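You operate a simulated robot arm through the tools that you are given. There is no shell and no other tool. Be economical: measure what you need, move in short steps, check, and stop when the job is done.

You are at the controls of a simulated robot arm. One attempt, no reset.

JOB
Fetch the grey can and stand it on the wide black module. Then open the sinks drawer, fetch the green can and stand it in the inside of the sinks drawer, then shut the drawer. Then fetch the green battery and stand it on the red tray on the tester end of the near bench. Keep to this order. Set down upright: grey can, green can, green battery.

The check looks at the end state, three seconds after you hand in, the way a careful person would. Anything else that was tipped, shoved, dropped, spilled or broken makes it a failure.

ROBOT AND FRAMES
A 7-joint arm with a two-finger parallel gripper on a trunk, on a base that drives. Base frame: it is fixed to the floor where the robot stands at the start and does not move with it; the origin is under the middle of the robot, x ahead of it, y to its left, z up. Readings come in mm, degrees, newtons and seconds.
With the tool pointing down near the work surface it reaches from about 340 to 760 mm from the robot's upright axis, wherever it stands. Its first joint turns from -115.0 to 115.0 degrees. Places, roughly: inside of the sinks drawer [0, -2500, 600]; sinks drawer [0, -2500, 600]; wide black module [750, -2500, 750]. Payload 3.91 kg.
Tool frame: the origin (TCP) lies between the finger pads and is the grasp point; the fingertips stand 30 mm ahead of it; z points along the fingers, y is the line along which they close. The gripper opens to 110 mm. The fingers are 20 mm wide and 10 mm thick; the gripper's body (48 by 112 mm) begins 55 mm behind the TCP.
Orientation is that of the tool frame in the base frame, as [roll, pitch, yaw] about the fixed x, y, z axes, in that order (R = Rz(yaw) Ry(pitch) Rx(roll)). With the fingers straight down and closing along the base's y, the tool's x points along the base's -x, its y along +y and its z along -z.

CONTROLS
- The arm moves only by the tool play_rows. Its argument "rows" is a list of rows, each a list of 3 entries, a list of its own where there are three numbers: the shift along the tool's x, y, z in units of 200 mm (1.0 is 200 mm), then the turn, a rotation vector about the tool's x, y, z in units of 45 degrees (1.0 is 45 degrees), then the opening, from 0 (shut) to 1 (fully open). In form: [[[tx, ty, tz], [ax, ay, az], gripper], ...]. A call has 1 to 12 rows; each row is the pose to reach, as a shift and turn from the pose commanded when the call began, along the tool's axes at that moment. A call with a number of a shift or a turn outside -1 to 1 is refused whole. Each row takes 0.2 s and may step no farther than 50 mm and 8.6 degrees from the row before; otherwise, or with a gripper value out of range, the whole call is refused. Where a pose cannot be reached the arm comes as near as it can. A force on the tool above 40 N (or 10 N above the force at the start of the call, whichever is more), or a blocked arm, ends the call early, and 0.2 s more pass. Each finger travels about 108 mm/s and halts on what it meets, pressing with about 42 N; the grip force reading is that of the motor and also rises with nothing between the fingers. The clock runs only during rows and for 0.2 s after the last one: add rows that repeat a pose to give the fingers time. The reply holds the time, the measured pose of the TCP, the force on the tool along the base axes, the opening and the grip force, in the units named above and with some noise, with the torque about the TCP (base axes, N m) and any sound that the robot's microphone picked up.
- Cameras (640 x 400 px; columns grow to the right, rows downward): "scene" is now at [19, 129.7, 1487.3]; the picture's right is [-0.26, -0.96, 0.00], its down [-0.69, 0.19, -0.70] and it looks along [0.68, -0.19, -0.71] (base axes); focal length 268 px, centre (320, 200). "wrist" rides on the gripper at [72, 17, -103] in the tool frame; the picture's right is [-0.23, 0.97, 0.00], its down [-0.76, -0.18, -0.62] and it looks along [-0.61, -0.14, 0.78] (tool axes); focal length 222 px, centre (320, 200). There is no depth. A picture from a camera that has moved, and an enlarged one, comes with that camera's place and axes in the base frame and with its lens.
- grab_frame(camera): a new picture of that camera. No time passes.
- move_column(by): slides the trunk up (or, below 0, down) by that many mm; the arm and the scene camera ride with it, the base frame stays. It gives what a move gives, with no picture.
- steer(legs): drives the robot by 1 to 6 legs, each [ahead, turn to the left] in mm and degrees, along the robot's own axes; the way and the turn of a leg run together, so that a leg with both is an arc; at most 1500 mm and 180 degrees a leg. The arm and the cameras ride along, it lands a little off, and it stops where it bumps. It gives what a move gives.
- turn_head(pan, tilt): turns the head with the scene camera to pan (to the left, within 155 degrees either way) and tilt (down, from -29 to 69), counted from straight ahead of the robot. It gives what a move gives.
- zoom(camera, box): a new picture of the part [left, top, right, bottom] of that camera's present view, enlarged. No time passes.
- sign_off(): hands the job in; it is judged then, once.

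Go step by step. Nothing tells you exact positions but the pictures and the camera data: compare them with the known pose of the tool, close in by small moves and look again before you grip or let go. The budget is 165 turns and 112 pictures, counting those below and the enlarged ones. Unless the task says otherwise, let go and move clear before handing in, and close with one line.

The tools are called as name(argument=value, ...) on one line, values as JSON. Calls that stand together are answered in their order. play_rows: Moves the arm, as the interface text tells. Its arguments: {"type":"object","properties":{"rows":{"type":"array"}},"required":["rows"]} The other tools are called the same way: move_column (by) slides the trunk up or down; steer (legs) drives the base; turn_head (pan, tilt) turns the head that bears the scene camera; grab_frame (camera) takes a picture; zoom (camera, box) takes an enlarged picture of a part of a camera's view; sign_off () hands the job in.

At the start:

```text
time_s: 0.0
position: [429.3, -193.4, 1040.0]
ee_rot: [-180.0, 0.1, -180.0]
force: [1.0, -0.7, -0.9]
wrist_torque: [0.04, 0.01, -0.01]
gripper_width: 109.9
grasp_force: 0.1
trunk travel left (down, up): [-600.0, 390.0]
robot x, y, heading: [0.3, 1.8, 0.0]
head pan, tilt: [-15.3, 45.4]
```

scene: 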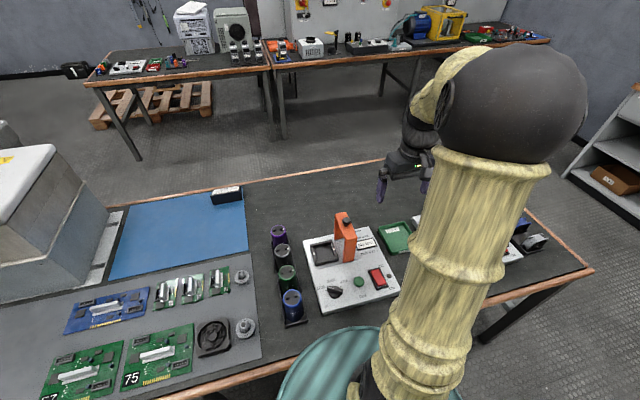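
wrist: 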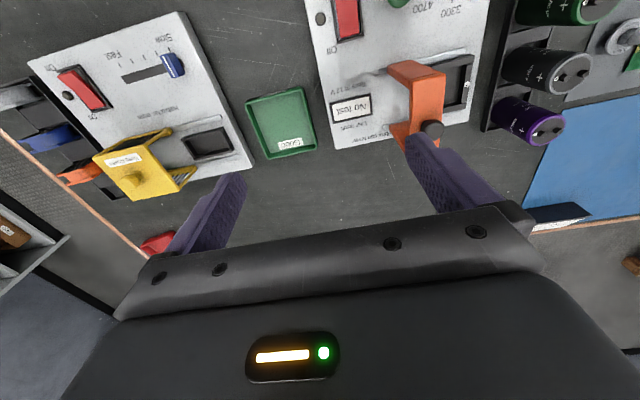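

I see a near bench with cans in a rack, testers and trays. I'll look closer at the cans and look toward the right part of the bench.

zoom(camera="scene", box=[200, 160, 440, 340])

turn_head(pan=-60, tilt=45)

grab_frame(camera="scene")

turn_head(pan=-110, tilt=30)

grab_frame(camera="scene")

```text
2.22 times, centred on (320, 250) of scene
camera zoom: at [19.0, 129.7, 1487.3], right [-0.26, -0.96, 0.0], down [-0.69, 0.19, -0.7], along [0.68, -0.19, -0.71], focal length 596 px, centre (320, 89)
```

zoom: 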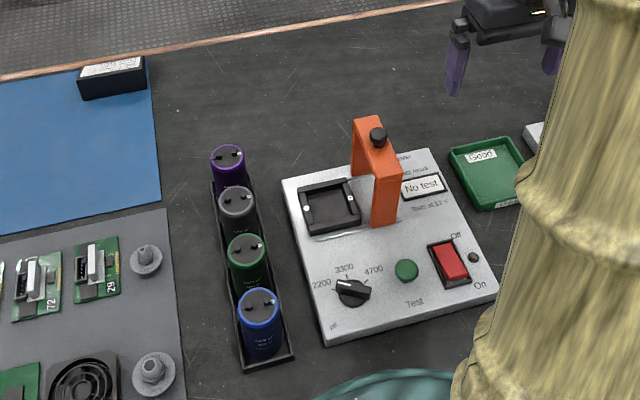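

```text
time_s: 1.1
position: [429.9, -194.7, 1039.5]
ee_rot: [179.9, 0.0, -180.0]
force: [0.8, 0.6, -0.7]
wrist_torque: [-0.02, -0.01, 0.03]
gripper_width: 110.1
grasp_force: 0.1
trunk travel left (down, up): [-600.0, 390.0]
robot x, y, heading: [-2.0, -2.7, 0.2]
head pan, tilt: [-60.0, 45.0]
```

```text
108 pictures are left
camera scene: at [-18.4, 80.6, 1487.9], right [-0.87, -0.5, 0.0], down [-0.35, 0.61, -0.71], along [0.35, -0.61, -0.71], focal length 268 px, centre (320, 200)
```

scene: 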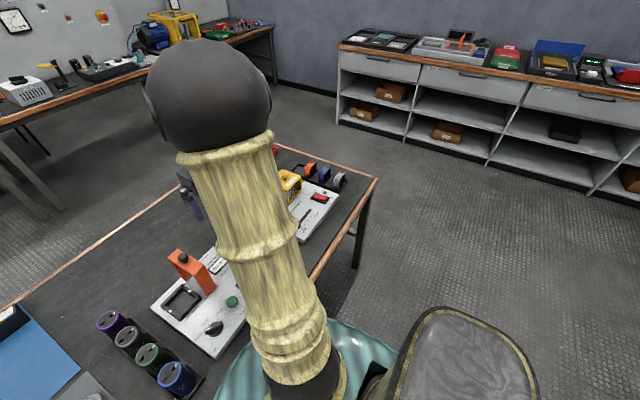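

```text
time_s: 2.3
position: [429.4, -193.8, 1039.9]
ee_rot: [-179.9, 0.0, 180.0]
force: [-0.2, -0.1, -0.1]
wrist_torque: [0.0, 0.01, -0.03]
gripper_width: 109.9
grasp_force: 0.1
trunk travel left (down, up): [-600.0, 390.0]
robot x, y, heading: [-0.2, -1.7, -0.0]
head pan, tilt: [-110.0, 30.0]
```

```text
107 pictures are left
camera scene: at [-89.9, 66.0, 1510.5], right [-0.94, 0.34, 0.0], down [0.17, 0.47, -0.87], along [-0.3, -0.81, -0.5], focal length 268 px, centre (320, 200)
```

scene: 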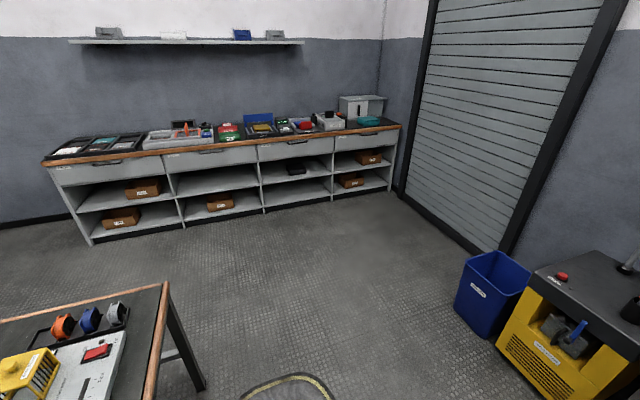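

The cabinet on the right has four drawers and items on top. Zooming in to identify the drawer, black module and batteries.

zoom(camera="scene", box=[30, 80, 230, 205])

zoom(camera="scene", box=[210, 80, 410, 205])

turn_head(pan=10, tilt=20)

grab_frame(camera="scene")

```text
3.20 times, centred on (130, 142) of scene
camera zoom: at [-89.9, 66.0, 1510.5], right [-0.94, 0.34, 0.0], down [0.17, 0.47, -0.87], along [-0.3, -0.81, -0.5], focal length 858 px, centre (928, 384)
```

zoom: 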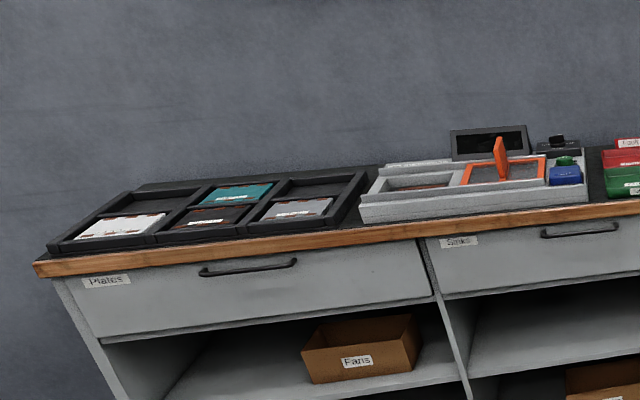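

```text
3.20 times, centred on (310, 142) of scene
camera zoom: at [-89.9, 66.0, 1510.5], right [-0.94, 0.34, 0.0], down [0.17, 0.47, -0.87], along [-0.3, -0.81, -0.5], focal length 858 px, centre (352, 384)
```

zoom: 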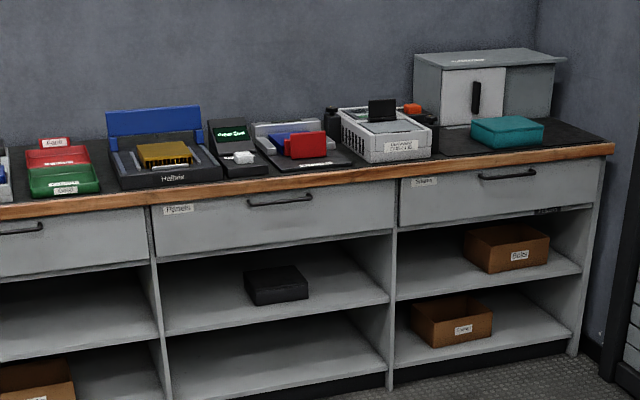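

```text
time_s: 4.3
position: [429.7, -195.1, 1038.5]
ee_rot: [-180.0, 0.1, -180.0]
force: [-0.4, 0.2, -0.6]
wrist_torque: [0.01, -0.01, 0.03]
gripper_width: 110.1
grasp_force: 0.2
trunk travel left (down, up): [-600.0, 390.0]
robot x, y, heading: [-3.2, -0.7, -0.0]
head pan, tilt: [10.0, 20.0]
```

```text
104 pictures are left
camera scene: at [32.6, 167.1, 1526.6], right [0.17, -0.98, 0.0], down [-0.34, -0.06, -0.94], along [0.93, 0.16, -0.34], focal length 268 px, centre (320, 200)
```

scene: 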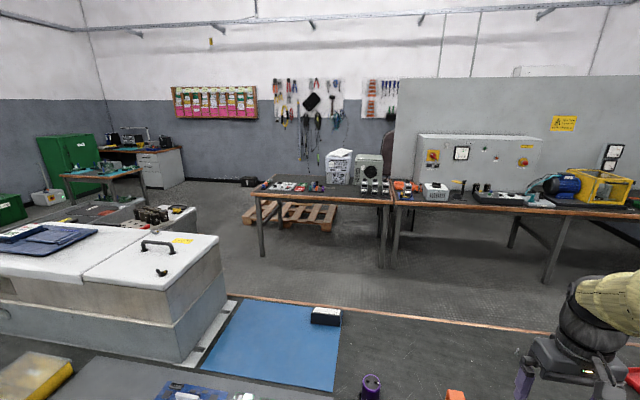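

The Sinks drawer is the second, around x≈0, y≈-2515. Now I need to find the green battery and red tray.

zoom(camera="wrist", box=[0, 60, 320, 260])

zoom(camera="scene", box=[240, 140, 440, 265])

zoom(camera="scene", box=[440, 140, 640, 265])

turn_head(pan=75, tilt=30)

grab_frame(camera="scene")

turn_head(pan=150, tilt=25)

grab_frame(camera="scene")

```text
2.00 times, centred on (160, 160) of wrist
camera zoom: at [357.4, -175.8, 1143.2], right [0.23, 0.97, 0.0], down [0.76, -0.18, 0.62], along [0.61, -0.14, -0.78], focal length 444 px, centre (640, 280)
```

zoom: 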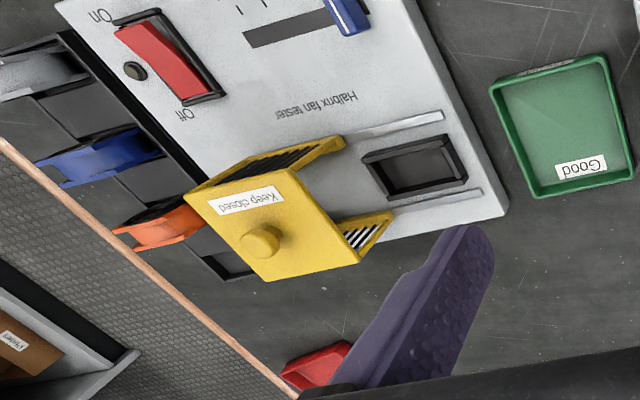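

```text
3.20 times, centred on (340, 202) of scene
camera zoom: at [32.6, 167.1, 1526.6], right [0.17, -0.98, 0.0], down [-0.34, -0.06, -0.94], along [0.93, 0.16, -0.34], focal length 858 px, centre (256, 192)
```

zoom: 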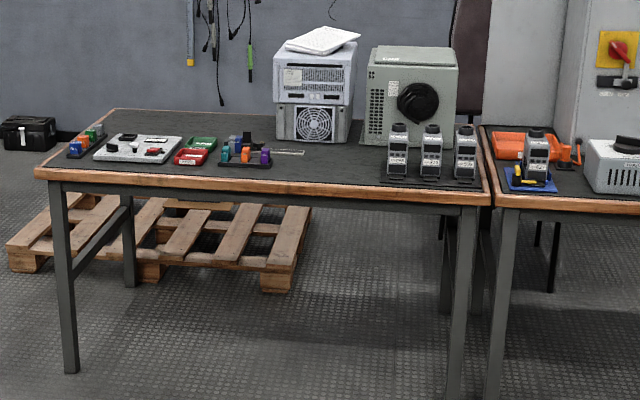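

```text
3.20 times, centred on (540, 202) of scene
camera zoom: at [32.6, 167.1, 1526.6], right [0.17, -0.98, 0.0], down [-0.34, -0.06, -0.94], along [0.93, 0.16, -0.34], focal length 858 px, centre (-384, 192)
```

zoom: 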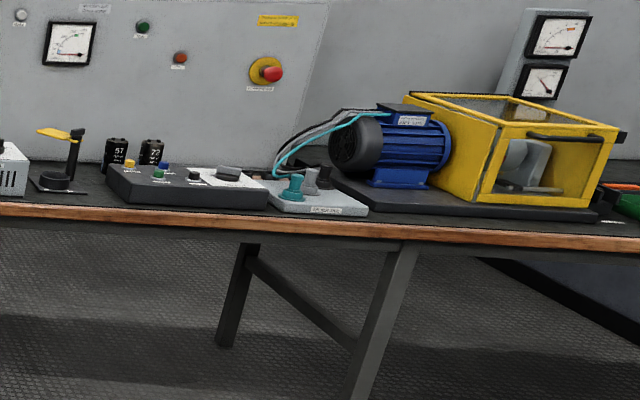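

```text
time_s: 5.7
position: [428.9, -194.8, 1037.6]
ee_rot: [179.9, 0.0, -180.0]
force: [-0.2, 0.0, 1.0]
wrist_torque: [0.02, -0.01, 0.02]
gripper_width: 110.1
grasp_force: 0.1
trunk travel left (down, up): [-600.0, 390.0]
robot x, y, heading: [0.9, 3.6, -0.1]
head pan, tilt: [75.0, 30.0]
```

```text
100 pictures are left
camera scene: at [-35.6, 238.4, 1510.5], right [0.97, -0.26, 0.0], down [-0.13, -0.48, -0.87], along [0.22, 0.84, -0.5], focal length 268 px, centre (320, 200)
```

scene: 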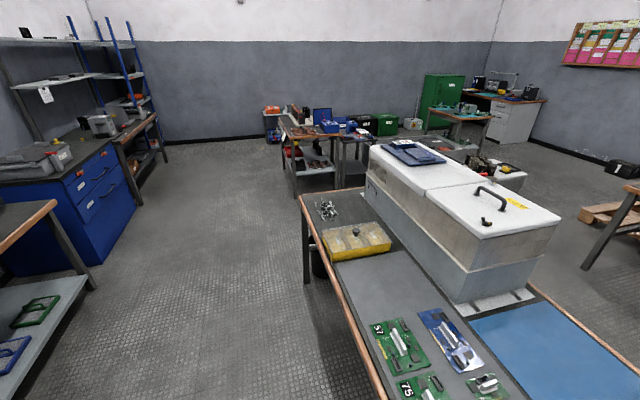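

```text
time_s: 7.1
position: [430.6, -194.1, 1038.8]
ee_rot: [179.8, 0.0, -180.0]
force: [0.0, 0.2, -0.4]
wrist_torque: [-0.01, 0.0, 0.02]
gripper_width: 109.8
grasp_force: 0.0
trunk travel left (down, up): [-600.0, 390.0]
robot x, y, heading: [-0.1, -1.2, -0.1]
head pan, tilt: [150.0, 25.0]
```

```text
99 pictures are left
camera scene: at [-138.8, 197.1, 1518.5], right [0.5, 0.87, 0.0], down [0.37, -0.21, -0.91], along [-0.78, 0.45, -0.42], focal length 268 px, centre (320, 200)
```

scene: 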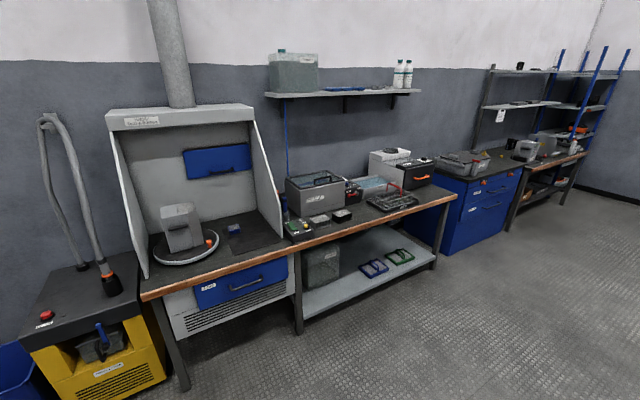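

The four cans stand in a rack at y≈112 (grey about x≈504, green x≈428). I'll move the gripper above the grey can and look with the wrist camera.

play_rows(rows=[[[-0.07, 0.2, 0], [0, 0, 0], 0.75], [[-0.14, 0.4, 0], [0, 0, 0], 0.75], [[-0.21, 0.6, 0], [0, 0, 0], 0.75], [[-0.28, 0.8, 0], [0, 0, 0], 0.75], [[-0.35, 1.0, 0], [0, 0, 0], 0.75]])

play_rows(rows=[[[0, 0.18, 0.15], [0, 0, 0], 0.75], [[0, 0.36, 0.3], [0, 0, 0], 0.75], [[0, 0.53, 0.45], [0, 0, 0], 0.75], [[0, 0.53, 0.6], [0, 0, 0], 0.75]])

turn_head(pan=-5, tilt=50)

grab_frame(camera="scene")

grab_frame(camera="wrist")

```text
time_s: 8.3
position: [498.8, 6.8, 1038.4]
ee_rot: [-179.9, 0.1, 180.0]
force: [-0.3, 0.1, 0.1]
wrist_torque: [-0.01, 0.02, 0.03]
gripper_width: 82.6
grasp_force: 0.1
trunk travel left (down, up): [-600.0, 390.0]
robot x, y, heading: [-0.9, -1.8, -0.2]
head pan, tilt: [150.0, 25.0]
```

```text
time_s: 9.3
position: [497.7, 109.3, 916.2]
ee_rot: [180.0, 0.0, 180.0]
force: [0.5, 0.2, 0.4]
wrist_torque: [-0.02, -0.01, 0.0]
gripper_width: 82.7
grasp_force: 0.0
trunk travel left (down, up): [-600.0, 390.0]
robot x, y, heading: [1.2, 1.9, -0.2]
head pan, tilt: [150.0, 25.0]
```

```text
time_s: 11.7
position: [499.3, 109.2, 917.1]
ee_rot: [179.9, 0.0, -180.0]
force: [0.5, -0.8, 0.0]
wrist_torque: [0.01, -0.03, -0.02]
gripper_width: 82.6
grasp_force: 0.1
trunk travel left (down, up): [-600.0, 390.0]
robot x, y, heading: [-2.9, 2.3, -0.0]
head pan, tilt: [-5.0, 50.0]
```

```text
98 pictures are left
camera scene: at [17.7, 144.4, 1481.0], right [-0.09, -1.0, 0.0], down [-0.76, 0.07, -0.64], along [0.64, -0.06, -0.77], focal length 268 px, centre (320, 200)
```

scene: 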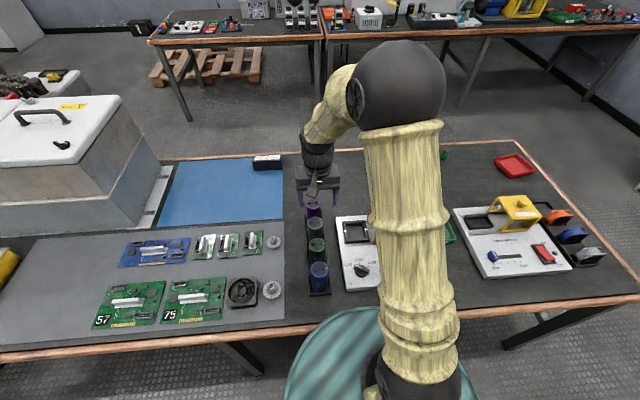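

```text
97 pictures are left
camera wrist: at [426.1, 127.9, 1021.5], right [0.23, 0.97, 0.0], down [0.76, -0.18, 0.62], along [0.61, -0.14, -0.78], focal length 222 px, centre (320, 200)
```

wrist: 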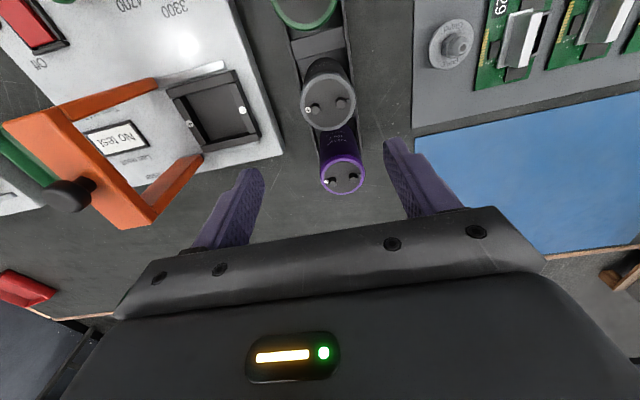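

The grey can is second in the row, just short of my current x. I'll take zooms to triangulate.

zoom(camera="scene", box=[280, 180, 360, 300])

zoom(camera="wrist", box=[240, 30, 440, 230])

```text
3.33 times, centred on (320, 240) of scene
camera zoom: at [17.7, 144.4, 1481.0], right [-0.09, -1.0, 0.0], down [-0.76, 0.07, -0.64], along [0.64, -0.06, -0.77], focal length 894 px, centre (320, 67)
```

zoom: 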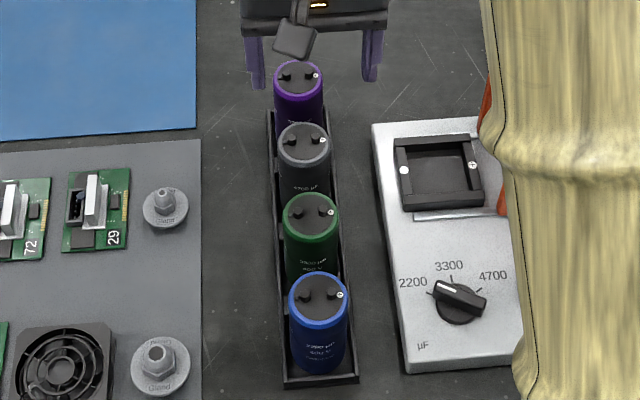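

```text
2.00 times, centred on (340, 130) of wrist
camera zoom: at [426.1, 127.9, 1021.5], right [0.23, 0.97, 0.0], down [0.76, -0.18, 0.62], along [0.61, -0.14, -0.78], focal length 444 px, centre (280, 340)
```

zoom: 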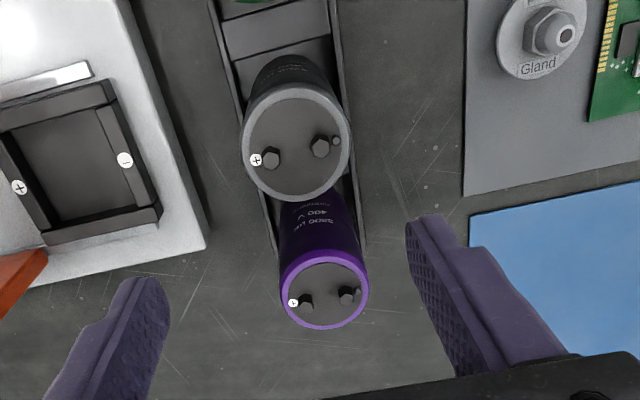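

Grey can top is near (481, 119, 816), diameter ~47 mm. I'll align above it and descend to just over the tops, then check.

play_rows(rows=[[[0.045, 0.02, 0.1], [0, 0, 0], 0.75], [[0.09, 0.05, 0.26], [0, 0, 0], 0.75], [[0.09, 0.05, 0.26], [0, 0, 0], 0.75]])

grab_frame(camera="wrist")

zoom(camera="scene", box=[270, 150, 370, 290])

```text
time_s: 12.5
position: [482.9, 122.0, 867.3]
ee_rot: [179.9, -0.1, -180.0]
force: [-0.6, -0.2, 0.1]
wrist_torque: [-0.02, 0.02, -0.01]
gripper_width: 82.4
grasp_force: 0.0
trunk travel left (down, up): [-600.0, 390.0]
robot x, y, heading: [-0.2, 2.9, 0.0]
head pan, tilt: [-5.0, 50.0]
```

```text
94 pictures are left
camera wrist: at [410.4, 140.3, 972.3], right [0.23, 0.97, 0.0], down [0.76, -0.18, 0.62], along [0.61, -0.14, -0.78], focal length 222 px, centre (320, 200)
```

wrist: 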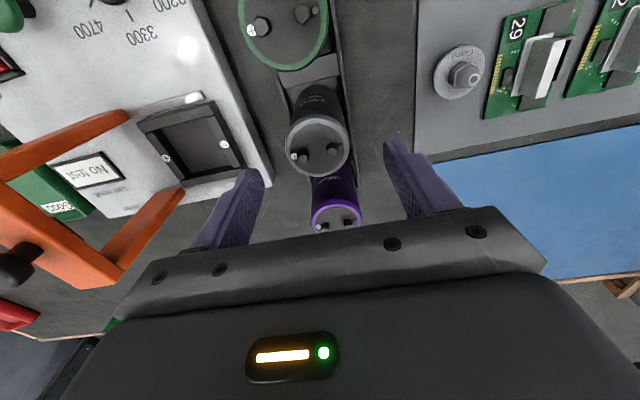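

```text
2.86 times, centred on (320, 220) of scene
camera zoom: at [17.8, 144.5, 1481.0], right [-0.09, -1.0, 0.0], down [-0.76, 0.07, -0.64], along [0.64, -0.06, -0.77], focal length 766 px, centre (320, 143)
```

zoom: 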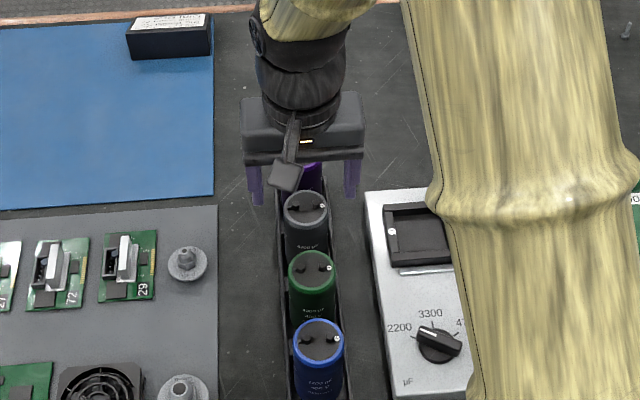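

The can is centred between the fingers. Descending to z≈783 and gripping.

play_rows(rows=[[[0, 0, 0.15], [0, 0, 0], 0.75], [[0, 0, 0.3], [0, 0, 0], 0.75], [[0, 0, 0.42], [0, 0, 0], 0.75], [[0, 0, 0.42], [0, 0, 0], 0.4], [[0, 0, 0.42], [0, 0, 0], 0.3], [[0, 0, 0.42], [0, 0, 0], 0.3], [[0, 0, 0.42], [0, 0, 0], 0.3]])

grab_frame(camera="wrist")

```text
time_s: 14.1
position: [483.3, 122.5, 784.2]
ee_rot: [180.0, 0.1, -180.0]
force: [0.7, 0.1, 0.0]
wrist_torque: [-0.01, 0.01, 0.02]
gripper_width: 46.9
grasp_force: 42.1
trunk travel left (down, up): [-600.0, 390.0]
robot x, y, heading: [1.9, 1.9, -0.1]
head pan, tilt: [-5.0, 50.0]
```

```text
92 pictures are left
camera wrist: at [411.0, 141.6, 887.4], right [0.23, 0.97, 0.0], down [0.76, -0.18, 0.62], along [0.61, -0.14, -0.78], focal length 222 px, centre (320, 200)
```

wrist: 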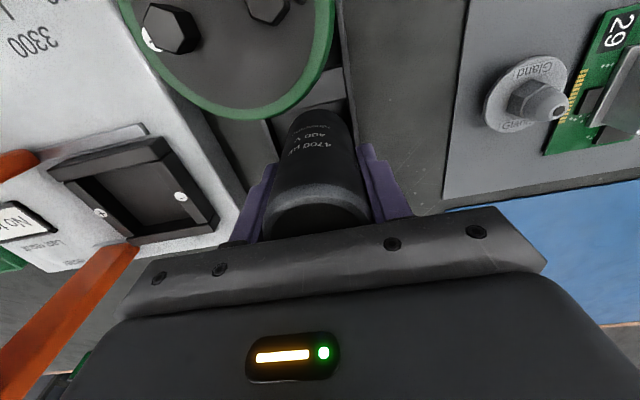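

Gripped at 46.9 mm. Lifting 240 mm straight up and then backing away from the bench.

play_rows(rows=[[[0, 0, -0.1], [0, 0, 0], 0.3], [[0, 0, -0.3], [0, 0, 0], 0.3], [[0, 0, -0.5], [0, 0, 0], 0.3], [[0, 0, -0.7], [0, 0, 0], 0.3], [[0, 0, -0.9], [0, 0, 0], 0.3], [[0, 0, -1.0], [0, 0, 0], 0.3]])

grab_frame(camera="wrist")

turn_head(pan=-90, tilt=60)

grab_frame(camera="scene")

```text
time_s: 15.5
position: [481.2, 121.9, 981.2]
ee_rot: [-180.0, -0.1, -179.9]
force: [-0.4, -0.3, -1.8]
wrist_torque: [-0.01, 0.04, -0.01]
gripper_width: 46.6
grasp_force: 42.0
trunk travel left (down, up): [-600.0, 390.0]
robot x, y, heading: [1.4, -0.2, -0.0]
head pan, tilt: [-5.0, 50.0]
```

```text
91 pictures are left
camera wrist: at [409.7, 139.7, 1086.1], right [0.23, 0.97, 0.0], down [0.76, -0.18, 0.62], along [0.61, -0.14, -0.78], focal length 222 px, centre (320, 200)
```

wrist: 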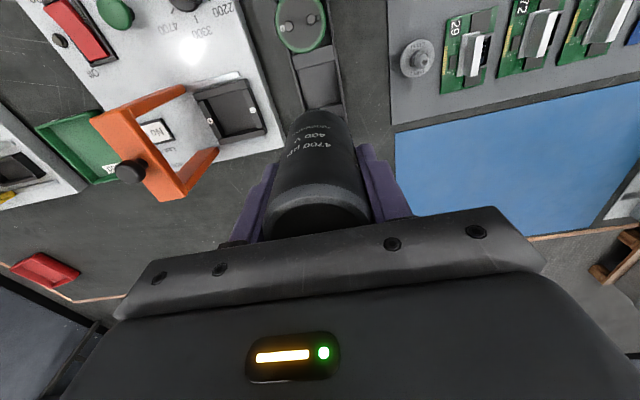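

```text
time_s: 17.1
position: [480.9, 121.1, 981.2]
ee_rot: [-180.0, -0.1, -180.0]
force: [-0.3, 0.7, -1.8]
wrist_torque: [-0.03, -0.03, -0.02]
gripper_width: 46.8
grasp_force: 42.4
trunk travel left (down, up): [-600.0, 390.0]
robot x, y, heading: [-3.0, 2.5, 0.1]
head pan, tilt: [-90.0, 60.0]
```

```text
90 pictures are left
camera scene: at [-58.8, 84.5, 1468.4], right [-1.0, 0.0, 0.0], down [0.0, 0.87, -0.5], along [0.0, -0.5, -0.87], focal length 268 px, centre (320, 200)
```

scene: 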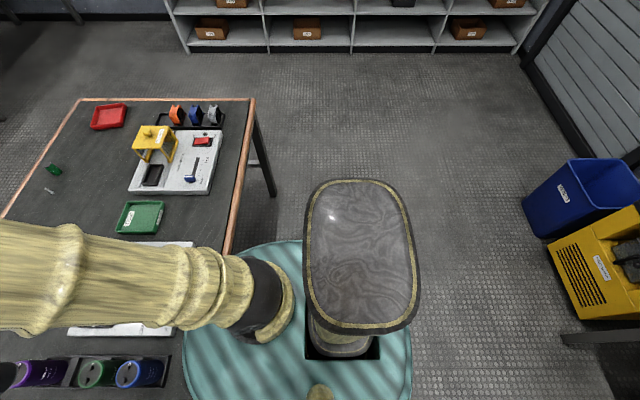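

Path behind and to the right is clear. Backing off, turning right, and driving toward the cabinet.

steer(legs=[[-380, 0], [0, -90], [1250, 0], [0, 90], [1100, 0], [0, -90]])

turn_head(pan=0, tilt=40)

grab_frame(camera="scene")

```text
time_s: 41.7
position: [974.6, -1680.5, 981.1]
ee_rot: [-180.0, -0.1, 103.2]
force: [-0.1, -0.4, -2.1]
wrist_torque: [0.01, 0.0, 0.03]
gripper_width: 46.6
grasp_force: 42.3
trunk travel left (down, up): [-600.0, 390.0]
robot x, y, heading: [744.1, -1244.6, -76.7]
head pan, tilt: [-90.0, 60.0]
stopped in leg 6: the robot was blocked; the commanded pose is now the measured one
```

```text
time_s: 43.3
position: [975.6, -1681.5, 981.2]
ee_rot: [-180.0, -0.1, 103.3]
force: [0.0, 0.6, -2.7]
wrist_torque: [0.02, 0.02, 0.01]
gripper_width: 46.7
grasp_force: 41.7
trunk travel left (down, up): [-600.0, 390.0]
robot x, y, heading: [748.7, -1242.9, -76.9]
head pan, tilt: [0.0, 40.0]
```

```text
89 pictures are left
camera scene: at [901.6, -1231.2, 1495.1], right [-0.97, -0.23, 0.0], down [-0.15, 0.63, -0.77], along [0.18, -0.74, -0.64], focal length 268 px, centre (320, 200)
```

scene: 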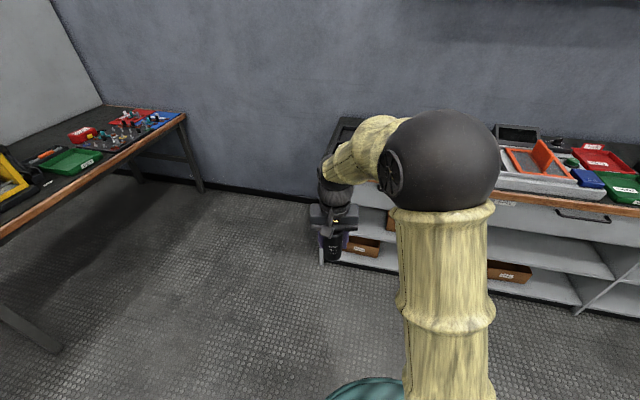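

The turn stopped at -77°, probably the rear touched the near bench end. I'll move ahead a bit, finish the turn, and look back to check.

steer(legs=[[250, 0], [0, -13.2]])

turn_head(pan=150, tilt=45)

grab_frame(camera="scene")

turn_head(pan=0, tilt=45)

grab_frame(camera="scene")

grab_frame(camera="wrist")

```text
time_s: 46.0
position: [926.4, -1969.4, 982.3]
ee_rot: [179.9, -0.2, 90.1]
force: [-0.5, -0.1, -2.8]
wrist_torque: [-0.02, 0.02, 0.0]
gripper_width: 46.6
grasp_force: 41.8
trunk travel left (down, up): [-600.0, 390.0]
robot x, y, heading: [806.6, -1487.5, -89.9]
head pan, tilt: [0.0, 40.0]
```

```text
time_s: 48.3
position: [927.0, -1968.8, 981.1]
ee_rot: [180.0, -0.1, 90.1]
force: [-0.3, 0.5, -2.8]
wrist_torque: [0.02, 0.02, -0.02]
gripper_width: 46.8
grasp_force: 42.3
trunk travel left (down, up): [-600.0, 390.0]
robot x, y, heading: [805.5, -1490.6, -89.7]
head pan, tilt: [150.0, 45.0]
```

```text
88 pictures are left
camera scene: at [999.1, -1359.3, 1487.9], right [0.87, -0.5, 0.0], down [-0.35, -0.61, -0.71], along [0.35, 0.61, -0.71], focal length 268 px, centre (320, 200)
```

scene: 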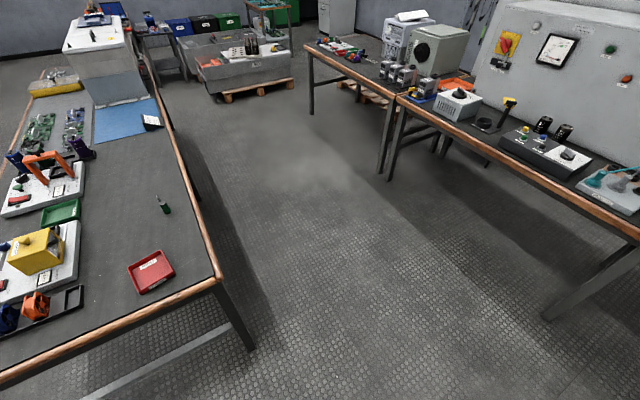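

```text
time_s: 50.7
position: [925.7, -1969.9, 981.9]
ee_rot: [-179.9, -0.2, 90.1]
force: [0.0, -0.5, -3.1]
wrist_torque: [0.0, -0.01, -0.01]
gripper_width: 47.0
grasp_force: 41.9
trunk travel left (down, up): [-600.0, 390.0]
robot x, y, heading: [804.2, -1485.9, -89.9]
head pan, tilt: [0.0, 45.0]
```

```text
87 pictures are left
camera scene: at [958.9, -1511.1, 1487.9], right [-1.0, 0.0, 0.0], down [0.0, 0.71, -0.71], along [0.0, -0.71, -0.71], focal length 268 px, centre (320, 200)
```

scene: 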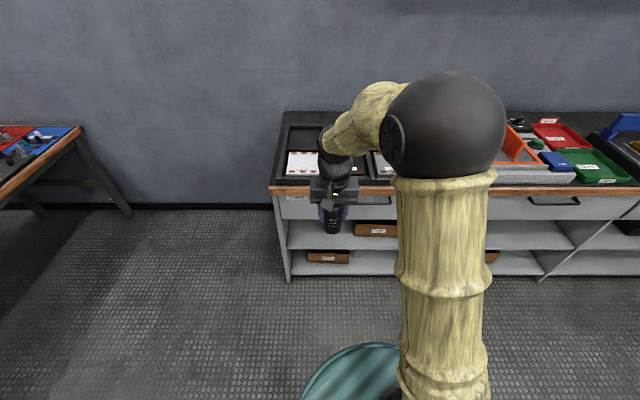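

```text
86 pictures are left
camera wrist: at [944.1, -1895.8, 1085.5], right [0.97, -0.23, 0.0], down [-0.18, -0.76, 0.62], along [-0.14, -0.61, -0.78], focal length 222 px, centre (320, 200)
```

wrist: 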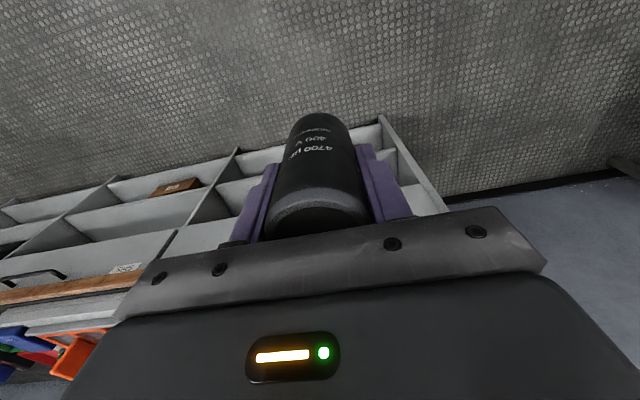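

The near bench looks intact with a red tray and a green cylinder standing on it. Now I'll swing the arm left to see the top of the cabinet.

play_rows(rows=[[[0, 0.2, -0.1], [0, 0, 0], 0.3], [[0, 0.4, -0.2], [0, 0, 0], 0.3], [[0, 0.6, -0.3], [0, 0, 0], 0.3], [[0, 0.8, -0.4], [0, 0, 0], 0.3], [[0, 1.0, -0.4], [0, 0, 0], 0.3]])

turn_head(pan=5, tilt=35)

zoom(camera="scene", box=[240, 140, 560, 340])

```text
time_s: 51.9
position: [1126.0, -1970.6, 1062.0]
ee_rot: [-180.0, -0.2, 90.1]
force: [0.6, 0.0, -2.6]
wrist_torque: [0.0, 0.0, 0.0]
gripper_width: 47.0
grasp_force: 42.3
trunk travel left (down, up): [-600.0, 390.0]
robot x, y, heading: [804.7, -1492.0, -89.8]
head pan, tilt: [0.0, 45.0]
```

```text
time_s: 52.6
position: [1124.8, -1968.8, 1062.7]
ee_rot: [-179.9, -0.2, 90.1]
force: [0.9, 0.1, -2.3]
wrist_torque: [0.02, 0.0, -0.02]
gripper_width: 46.8
grasp_force: 41.7
trunk travel left (down, up): [-600.0, 390.0]
robot x, y, heading: [803.2, -1486.3, -89.9]
head pan, tilt: [5.0, 35.0]
```

```text
2.00 times, centred on (400, 240) of scene
camera zoom: at [966.6, -1517.5, 1502.6], right [-1.0, -0.09, 0.0], down [-0.05, 0.57, -0.82], along [0.07, -0.82, -0.57], focal length 536 px, centre (160, 120)
```

zoom: 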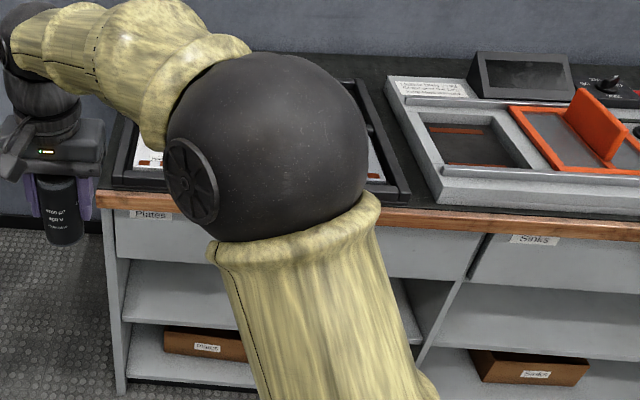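

The arm's elbow still hides the tray; swinging the arm to the right side instead.

play_rows(rows=[[[0, -0.2, 0], [0, 0, 0], 0.3], [[0, -0.4, 0], [0, 0, 0], 0.3], [[0, -0.6, 0], [0, 0, 0], 0.3], [[0, -0.8, 0], [0, 0, 0], 0.3], [[0, -1.0, 0], [0, 0, 0], 0.3]])

play_rows(rows=[[[0, -0.2, 0], [0, 0, 0], 0.3], [[0, -0.4, 0], [0, 0, 0], 0.3], [[0, -0.6, 0], [0, 0, 0], 0.3], [[0, -0.8, 0], [0, 0, 0], 0.3], [[0, -1.0, 0], [0, 0, 0], 0.3]])

play_rows(rows=[[[0, -0.2, 0], [0, 0, 0], 0.3], [[0, -0.4, 0], [0, 0, 0], 0.3], [[0, -0.6, 0], [0, 0, 0], 0.3], [[0, -0.8, 0], [0, 0, 0], 0.3], [[0, -1.0, 0], [0, 0, 0], 0.3]])

zoom(camera="scene", box=[240, 120, 560, 320])

```text
time_s: 53.8
position: [925.4, -1969.3, 1063.2]
ee_rot: [179.8, -0.1, 90.0]
force: [0.4, 0.8, -2.2]
wrist_torque: [-0.02, 0.0, -0.02]
gripper_width: 46.9
grasp_force: 42.3
trunk travel left (down, up): [-600.0, 390.0]
robot x, y, heading: [807.8, -1488.2, -89.7]
head pan, tilt: [5.0, 35.0]
```

```text
time_s: 55.0
position: [724.7, -1968.2, 1061.9]
ee_rot: [179.9, -0.1, 90.2]
force: [-0.2, -0.7, -3.4]
wrist_torque: [0.01, -0.03, 0.0]
gripper_width: 47.1
grasp_force: 42.1
trunk travel left (down, up): [-600.0, 390.0]
robot x, y, heading: [803.8, -1486.8, -90.1]
head pan, tilt: [5.0, 35.0]
```

```text
time_s: 56.2
position: [525.4, -1966.7, 1059.9]
ee_rot: [179.9, -0.2, 90.1]
force: [0.1, 0.3, -3.0]
wrist_torque: [0.0, 0.03, 0.03]
gripper_width: 47.0
grasp_force: 42.1
trunk travel left (down, up): [-600.0, 390.0]
robot x, y, heading: [804.8, -1487.3, -89.9]
head pan, tilt: [5.0, 35.0]
```

```text
2.00 times, centred on (400, 220) of scene
camera zoom: at [965.6, -1517.6, 1502.8], right [-1.0, -0.09, 0.0], down [-0.05, 0.57, -0.82], along [0.07, -0.82, -0.57], focal length 536 px, centre (160, 160)
```

zoom: 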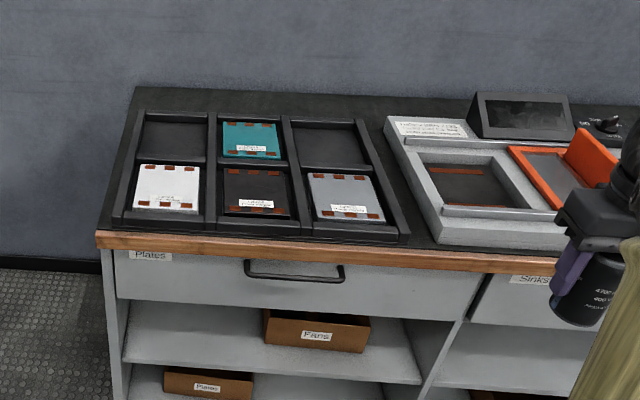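

The black rack holds white, teal, black and grey modules. Reading the labels.

zoom(camera="scene", box=[290, 160, 450, 260])

zoom(camera="scene", box=[340, 195, 400, 232])

```text
4.00 times, centred on (370, 210) of scene
camera zoom: at [965.6, -1517.6, 1502.8], right [-1.0, -0.09, 0.0], down [-0.05, 0.57, -0.82], along [0.07, -0.82, -0.57], focal length 1072 px, centre (120, 160)
```

zoom: 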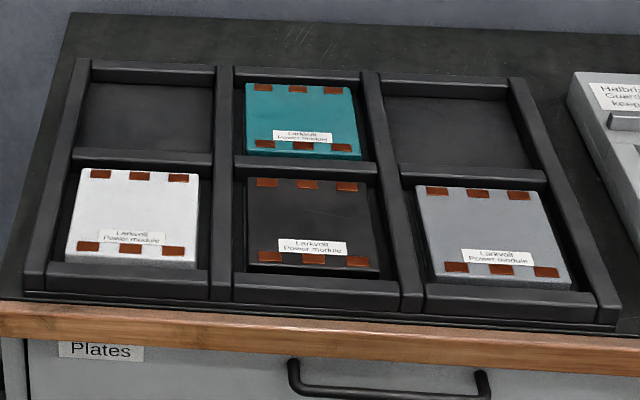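

```text
10.67 times, centred on (370, 214) of scene
camera zoom: at [965.6, -1517.6, 1502.8], right [-1.0, -0.09, 0.0], down [-0.05, 0.57, -0.82], along [0.07, -0.82, -0.57], focal length 2859 px, centre (-213, 56)
```

zoom: 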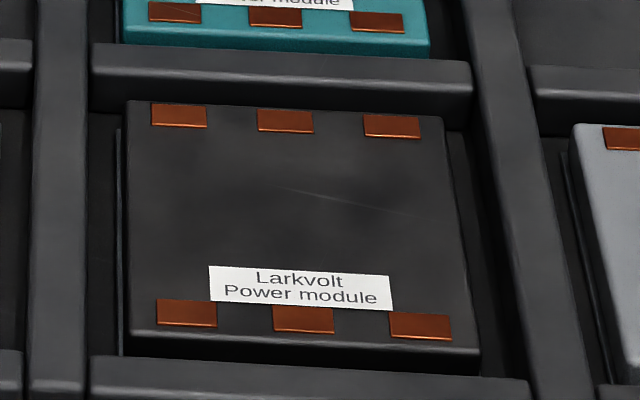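

Target is the black power module, centre about (830, -2490, 750). Driving ahead 350 mm.

steer(legs=[[350, 0]])

play_rows(rows=[[[0, 0.2, 0], [0, 0, 0], 0.3], [[-0.1, 0.4, 0], [0, 0, 0], 0.3], [[-0.2, 0.6, 0], [0, 0, 0], 0.3], [[-0.3, 0.8, 0], [0, 0, 0], 0.3], [[-0.4, 1.0, 0.1], [0, 0, 0], 0.3]])

turn_head(pan=-5, tilt=45)

grab_frame(camera="scene")

grab_frame(camera="wrist")

```text
time_s: 58.5
position: [529.6, -2327.5, 1061.1]
ee_rot: [180.0, -0.1, 90.3]
force: [0.0, 0.6, -3.8]
wrist_torque: [0.0, -0.04, 0.01]
gripper_width: 46.8
grasp_force: 41.4
trunk travel left (down, up): [-600.0, 390.0]
robot x, y, heading: [808.5, -1848.4, -89.7]
head pan, tilt: [5.0, 35.0]
```

```text
time_s: 59.7
position: [732.0, -2406.0, 1038.0]
ee_rot: [-180.0, -0.2, 90.2]
force: [0.8, 0.6, -2.9]
wrist_torque: [-0.01, -0.01, -0.01]
gripper_width: 46.8
grasp_force: 41.7
trunk travel left (down, up): [-600.0, 390.0]
robot x, y, heading: [805.2, -1846.5, -89.6]
head pan, tilt: [5.0, 35.0]
```

```text
time_s: 60.4
position: [730.2, -2406.5, 1037.0]
ee_rot: [180.0, -0.1, 90.1]
force: [-0.2, -0.5, -3.0]
wrist_torque: [0.02, 0.0, 0.02]
gripper_width: 46.9
grasp_force: 42.2
trunk travel left (down, up): [-600.0, 390.0]
robot x, y, heading: [806.4, -1851.3, -90.0]
head pan, tilt: [-5.0, 45.0]
```

```text
81 pictures are left
camera scene: at [953.2, -1870.4, 1487.9], right [-1.0, 0.08, 0.0], down [0.06, 0.7, -0.71], along [-0.06, -0.7, -0.71], focal length 268 px, centre (320, 200)
```

scene: 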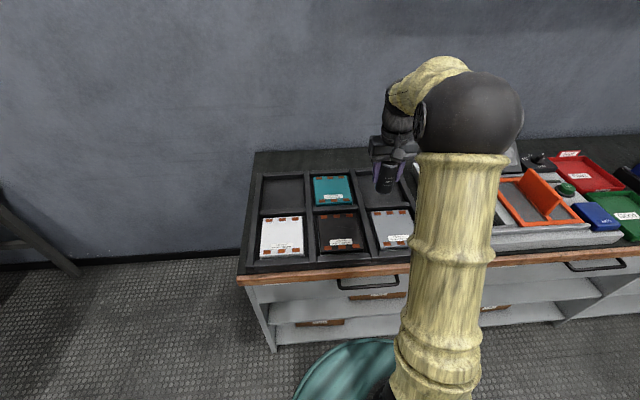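

```text
80 pictures are left
camera wrist: at [747.6, -2332.0, 1141.6], right [0.97, -0.22, 0.0], down [-0.18, -0.76, 0.62], along [-0.14, -0.61, -0.78], focal length 222 px, centre (320, 200)
```

wrist: 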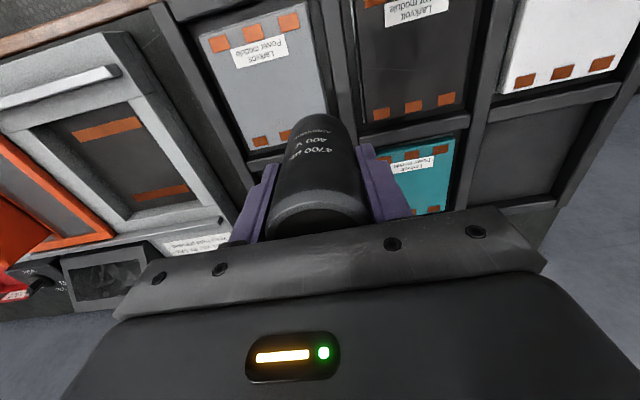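

Triangulating from both cameras the module top is at about (845, -2378, 831) — the cabinet is higher than assumed. Moving over it at a safe height.

play_rows(rows=[[[0.04, 0.18, 0], [0, 0, 0], 0.3], [[0.09, 0.37, 0], [0, 0, 0], 0.3], [[0.14, 0.575, 0.0], [0, 0, 0], 0.3], [[0.14, 0.575, 0.2], [0, 0, 0], 0.3]])

grab_frame(camera="wrist")

zoom(camera="scene", box=[240, 120, 440, 280])

```text
time_s: 61.4
position: [845.8, -2377.8, 1002.0]
ee_rot: [-180.0, -0.1, 90.2]
force: [-0.8, 0.0, -2.6]
wrist_torque: [0.03, 0.02, -0.03]
gripper_width: 46.9
grasp_force: 42.0
trunk travel left (down, up): [-600.0, 390.0]
robot x, y, heading: [807.1, -1844.0, -89.8]
head pan, tilt: [-5.0, 45.0]
```

```text
79 pictures are left
camera wrist: at [861.7, -2303.9, 1105.7], right [0.97, -0.22, 0.0], down [-0.18, -0.76, 0.62], along [-0.14, -0.61, -0.78], focal length 222 px, centre (320, 200)
```

wrist: 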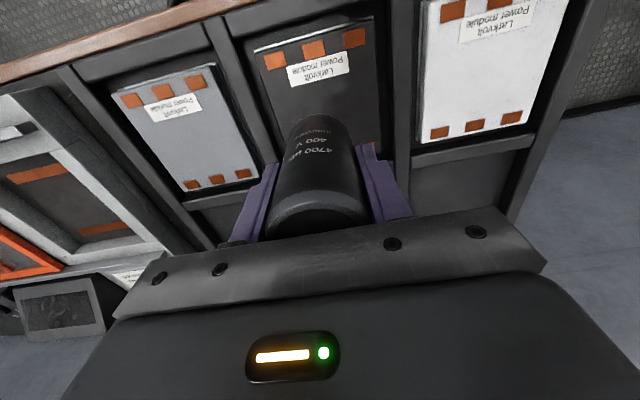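

```text
2.50 times, centred on (340, 200) of scene
camera zoom: at [953.5, -1870.9, 1487.8], right [-1.0, 0.08, 0.0], down [0.06, 0.71, -0.71], along [-0.06, -0.7, -0.71], focal length 670 px, centre (270, 200)
```

zoom: 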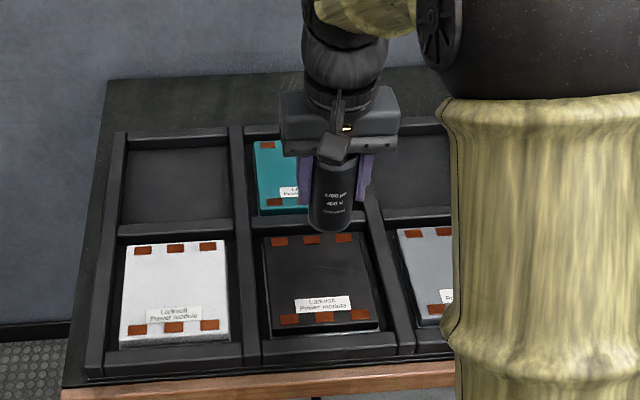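

Module centre refined to (851, -2381). Adjusting and descending towards contact in stages.

play_rows(rows=[[[-0.015, 0.027, 0.15], [0, 0, 0], 0.3], [[-0.015, 0.027, 0.3], [0, 0, 0], 0.3], [[-0.015, 0.027, 0.45], [0, 0, 0], 0.3], [[-0.015, 0.027, 0.5], [0, 0, 0], 0.3]])

grab_frame(camera="wrist")

zoom(camera="scene", box=[280, 160, 400, 280])

```text
time_s: 62.4
position: [850.3, -2382.0, 900.8]
ee_rot: [180.0, -0.1, 90.2]
force: [-0.5, -0.3, -2.4]
wrist_torque: [0.01, 0.0, -0.01]
gripper_width: 46.9
grasp_force: 41.9
trunk travel left (down, up): [-600.0, 390.0]
robot x, y, heading: [806.8, -1848.3, -89.7]
head pan, tilt: [-5.0, 45.0]
```

```text
77 pictures are left
camera wrist: at [866.6, -2308.3, 1005.5], right [0.97, -0.22, 0.0], down [-0.18, -0.76, 0.62], along [-0.14, -0.61, -0.78], focal length 222 px, centre (320, 200)
```

wrist: 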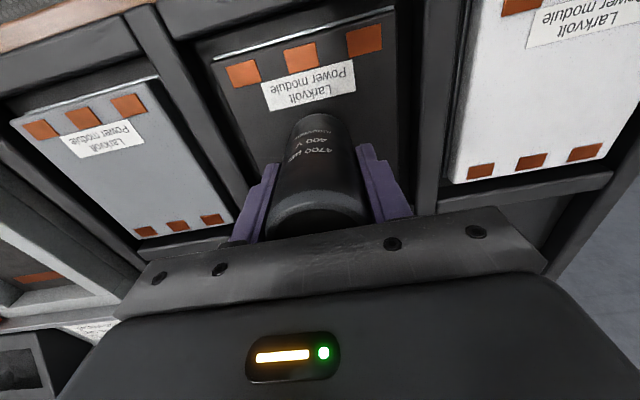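

```text
3.33 times, centred on (340, 220) of scene
camera zoom: at [953.3, -1870.5, 1487.9], right [-1.0, 0.08, 0.0], down [0.06, 0.71, -0.71], along [-0.06, -0.7, -0.71], focal length 894 px, centre (253, 133)
```

zoom: 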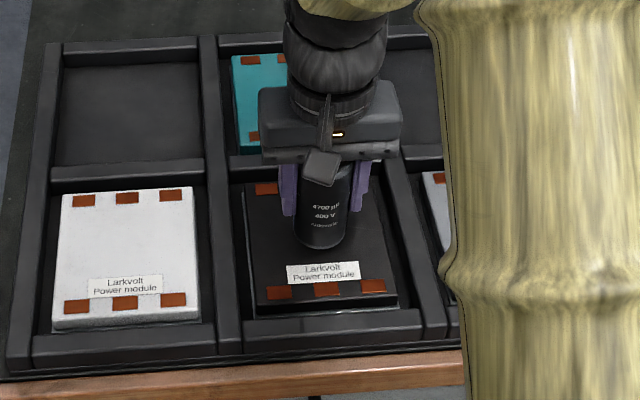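

Well centred. Lowering in small steps until contact.

play_rows(rows=[[[0, 0, 0.015], [0, 0, 0], 0.3], [[0, 0, 0.03], [0, 0, 0], 0.3], [[0, 0, 0.04], [0, 0, 0], 0.3], [[0, 0, 0.04], [0, 0, 0], 0.3]])

```text
time_s: 63.4
position: [849.6, -2380.7, 893.3]
ee_rot: [180.0, -0.1, 90.2]
force: [-1.3, 0.1, -2.9]
wrist_torque: [0.02, -0.02, 0.02]
gripper_width: 46.9
grasp_force: 41.7
trunk travel left (down, up): [-600.0, 390.0]
robot x, y, heading: [806.3, -1845.4, -89.6]
head pan, tilt: [-5.0, 45.0]
```

play_rows(rows=[[[0, 0, 0.01], [0, 0, 0], 0.3], [[0, 0, 0.02], [0, 0, 0], 0.3], [[0, 0, 0.02], [0, 0, 0], 0.3]])

zoom(camera="scene", box=[310, 180, 370, 240])

```text
time_s: 64.2
position: [849.8, -2380.8, 889.0]
ee_rot: [179.9, -0.1, 90.1]
force: [-1.1, 0.2, -2.5]
wrist_torque: [0.02, -0.01, 0.01]
gripper_width: 47.0
grasp_force: 41.8
trunk travel left (down, up): [-600.0, 390.0]
robot x, y, heading: [807.0, -1847.7, -89.7]
head pan, tilt: [-5.0, 45.0]
```

```text
6.67 times, centred on (340, 210) of scene
camera zoom: at [953.3, -1870.3, 1487.9], right [-1.0, 0.08, 0.0], down [0.06, 0.7, -0.71], along [-0.06, -0.7, -0.71], focal length 1787 px, centre (187, 133)
```

zoom: 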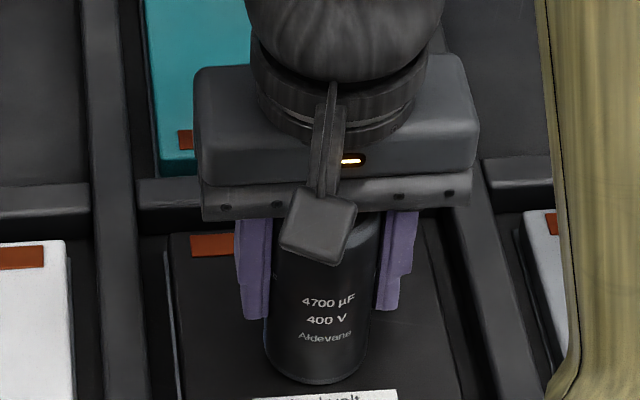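

play_rows(rows=[[[0, 0, 0.01], [0, 0, 0], 0.3], [[0, 0, 0.02], [0, 0, 0], 0.3], [[0, 0, 0.02], [0, 0, 0], 0.3]])

play_rows(rows=[[[0, 0, 0.01], [0, 0, 0], 0.3], [[0, 0, 0.015], [0, 0, 0], 0.3], [[0, 0, 0.015], [0, 0, 0], 0.3]])

```text
time_s: 65.0
position: [850.2, -2381.1, 887.9]
ee_rot: [179.9, 0.3, 90.3]
force: [2.5, -0.5, 27.8]
wrist_torque: [0.53, -0.05, -0.04]
gripper_width: 47.0
grasp_force: 41.8
trunk travel left (down, up): [-600.0, 390.0]
robot x, y, heading: [806.3, -1849.3, -89.8]
head pan, tilt: [-5.0, 45.0]
```

```text
time_s: 65.8
position: [850.4, -2381.1, 883.5]
ee_rot: [180.0, 0.2, 90.3]
force: [7.1, -5.5, 30.9]
wrist_torque: [-0.17, -0.25, 0.03]
gripper_width: 46.8
grasp_force: 41.6
trunk travel left (down, up): [-600.0, 390.0]
robot x, y, heading: [805.2, -1846.5, -89.8]
head pan, tilt: [-5.0, 45.0]
```

Contact felt (31 N). Opening and retreating upward.

play_rows(rows=[[[0, 0, -0.005], [0, 0, 0], 0.3], [[0, 0, -0.005], [0, 0, 0], 0.45], [[0, 0, -0.005], [0, 0, 0], 0.7], [[0, 0, -0.005], [0, 0, 0], 0.75], [[0, 0, -0.2], [0, 0, 0], 0.75], [[0, 0, -0.4], [0, 0, 0], 0.75], [[0, 0, -0.6], [0, 0, 0], 0.75], [[0, 0, -0.8], [0, 0, 0], 0.75]])

grab_frame(camera="wrist")

zoom(camera="scene", box=[280, 130, 400, 280])

```text
time_s: 67.6
position: [852.0, -2383.0, 1042.4]
ee_rot: [180.0, -0.2, 90.2]
force: [0.7, -0.5, 0.4]
wrist_torque: [-0.03, -0.02, 0.0]
gripper_width: 82.5
grasp_force: 0.1
trunk travel left (down, up): [-600.0, 390.0]
robot x, y, heading: [806.0, -1847.8, -89.7]
head pan, tilt: [-5.0, 45.0]
```

```text
74 pictures are left
camera wrist: at [868.9, -2309.2, 1146.9], right [0.97, -0.22, 0.0], down [-0.18, -0.76, 0.62], along [-0.14, -0.61, -0.78], focal length 222 px, centre (320, 200)
```

wrist: 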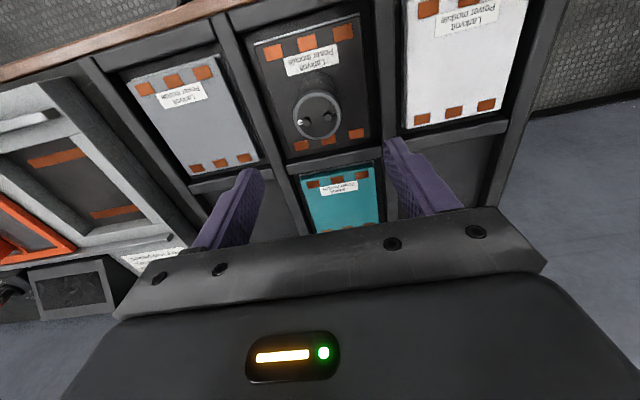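

```text
2.67 times, centred on (340, 205) of scene
camera zoom: at [953.2, -1869.6, 1487.9], right [-1.0, 0.08, 0.0], down [0.06, 0.7, -0.71], along [-0.06, -0.7, -0.71], focal length 715 px, centre (267, 187)
```

zoom: 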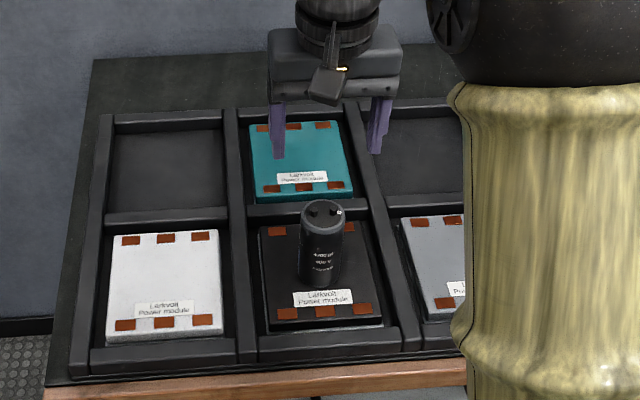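

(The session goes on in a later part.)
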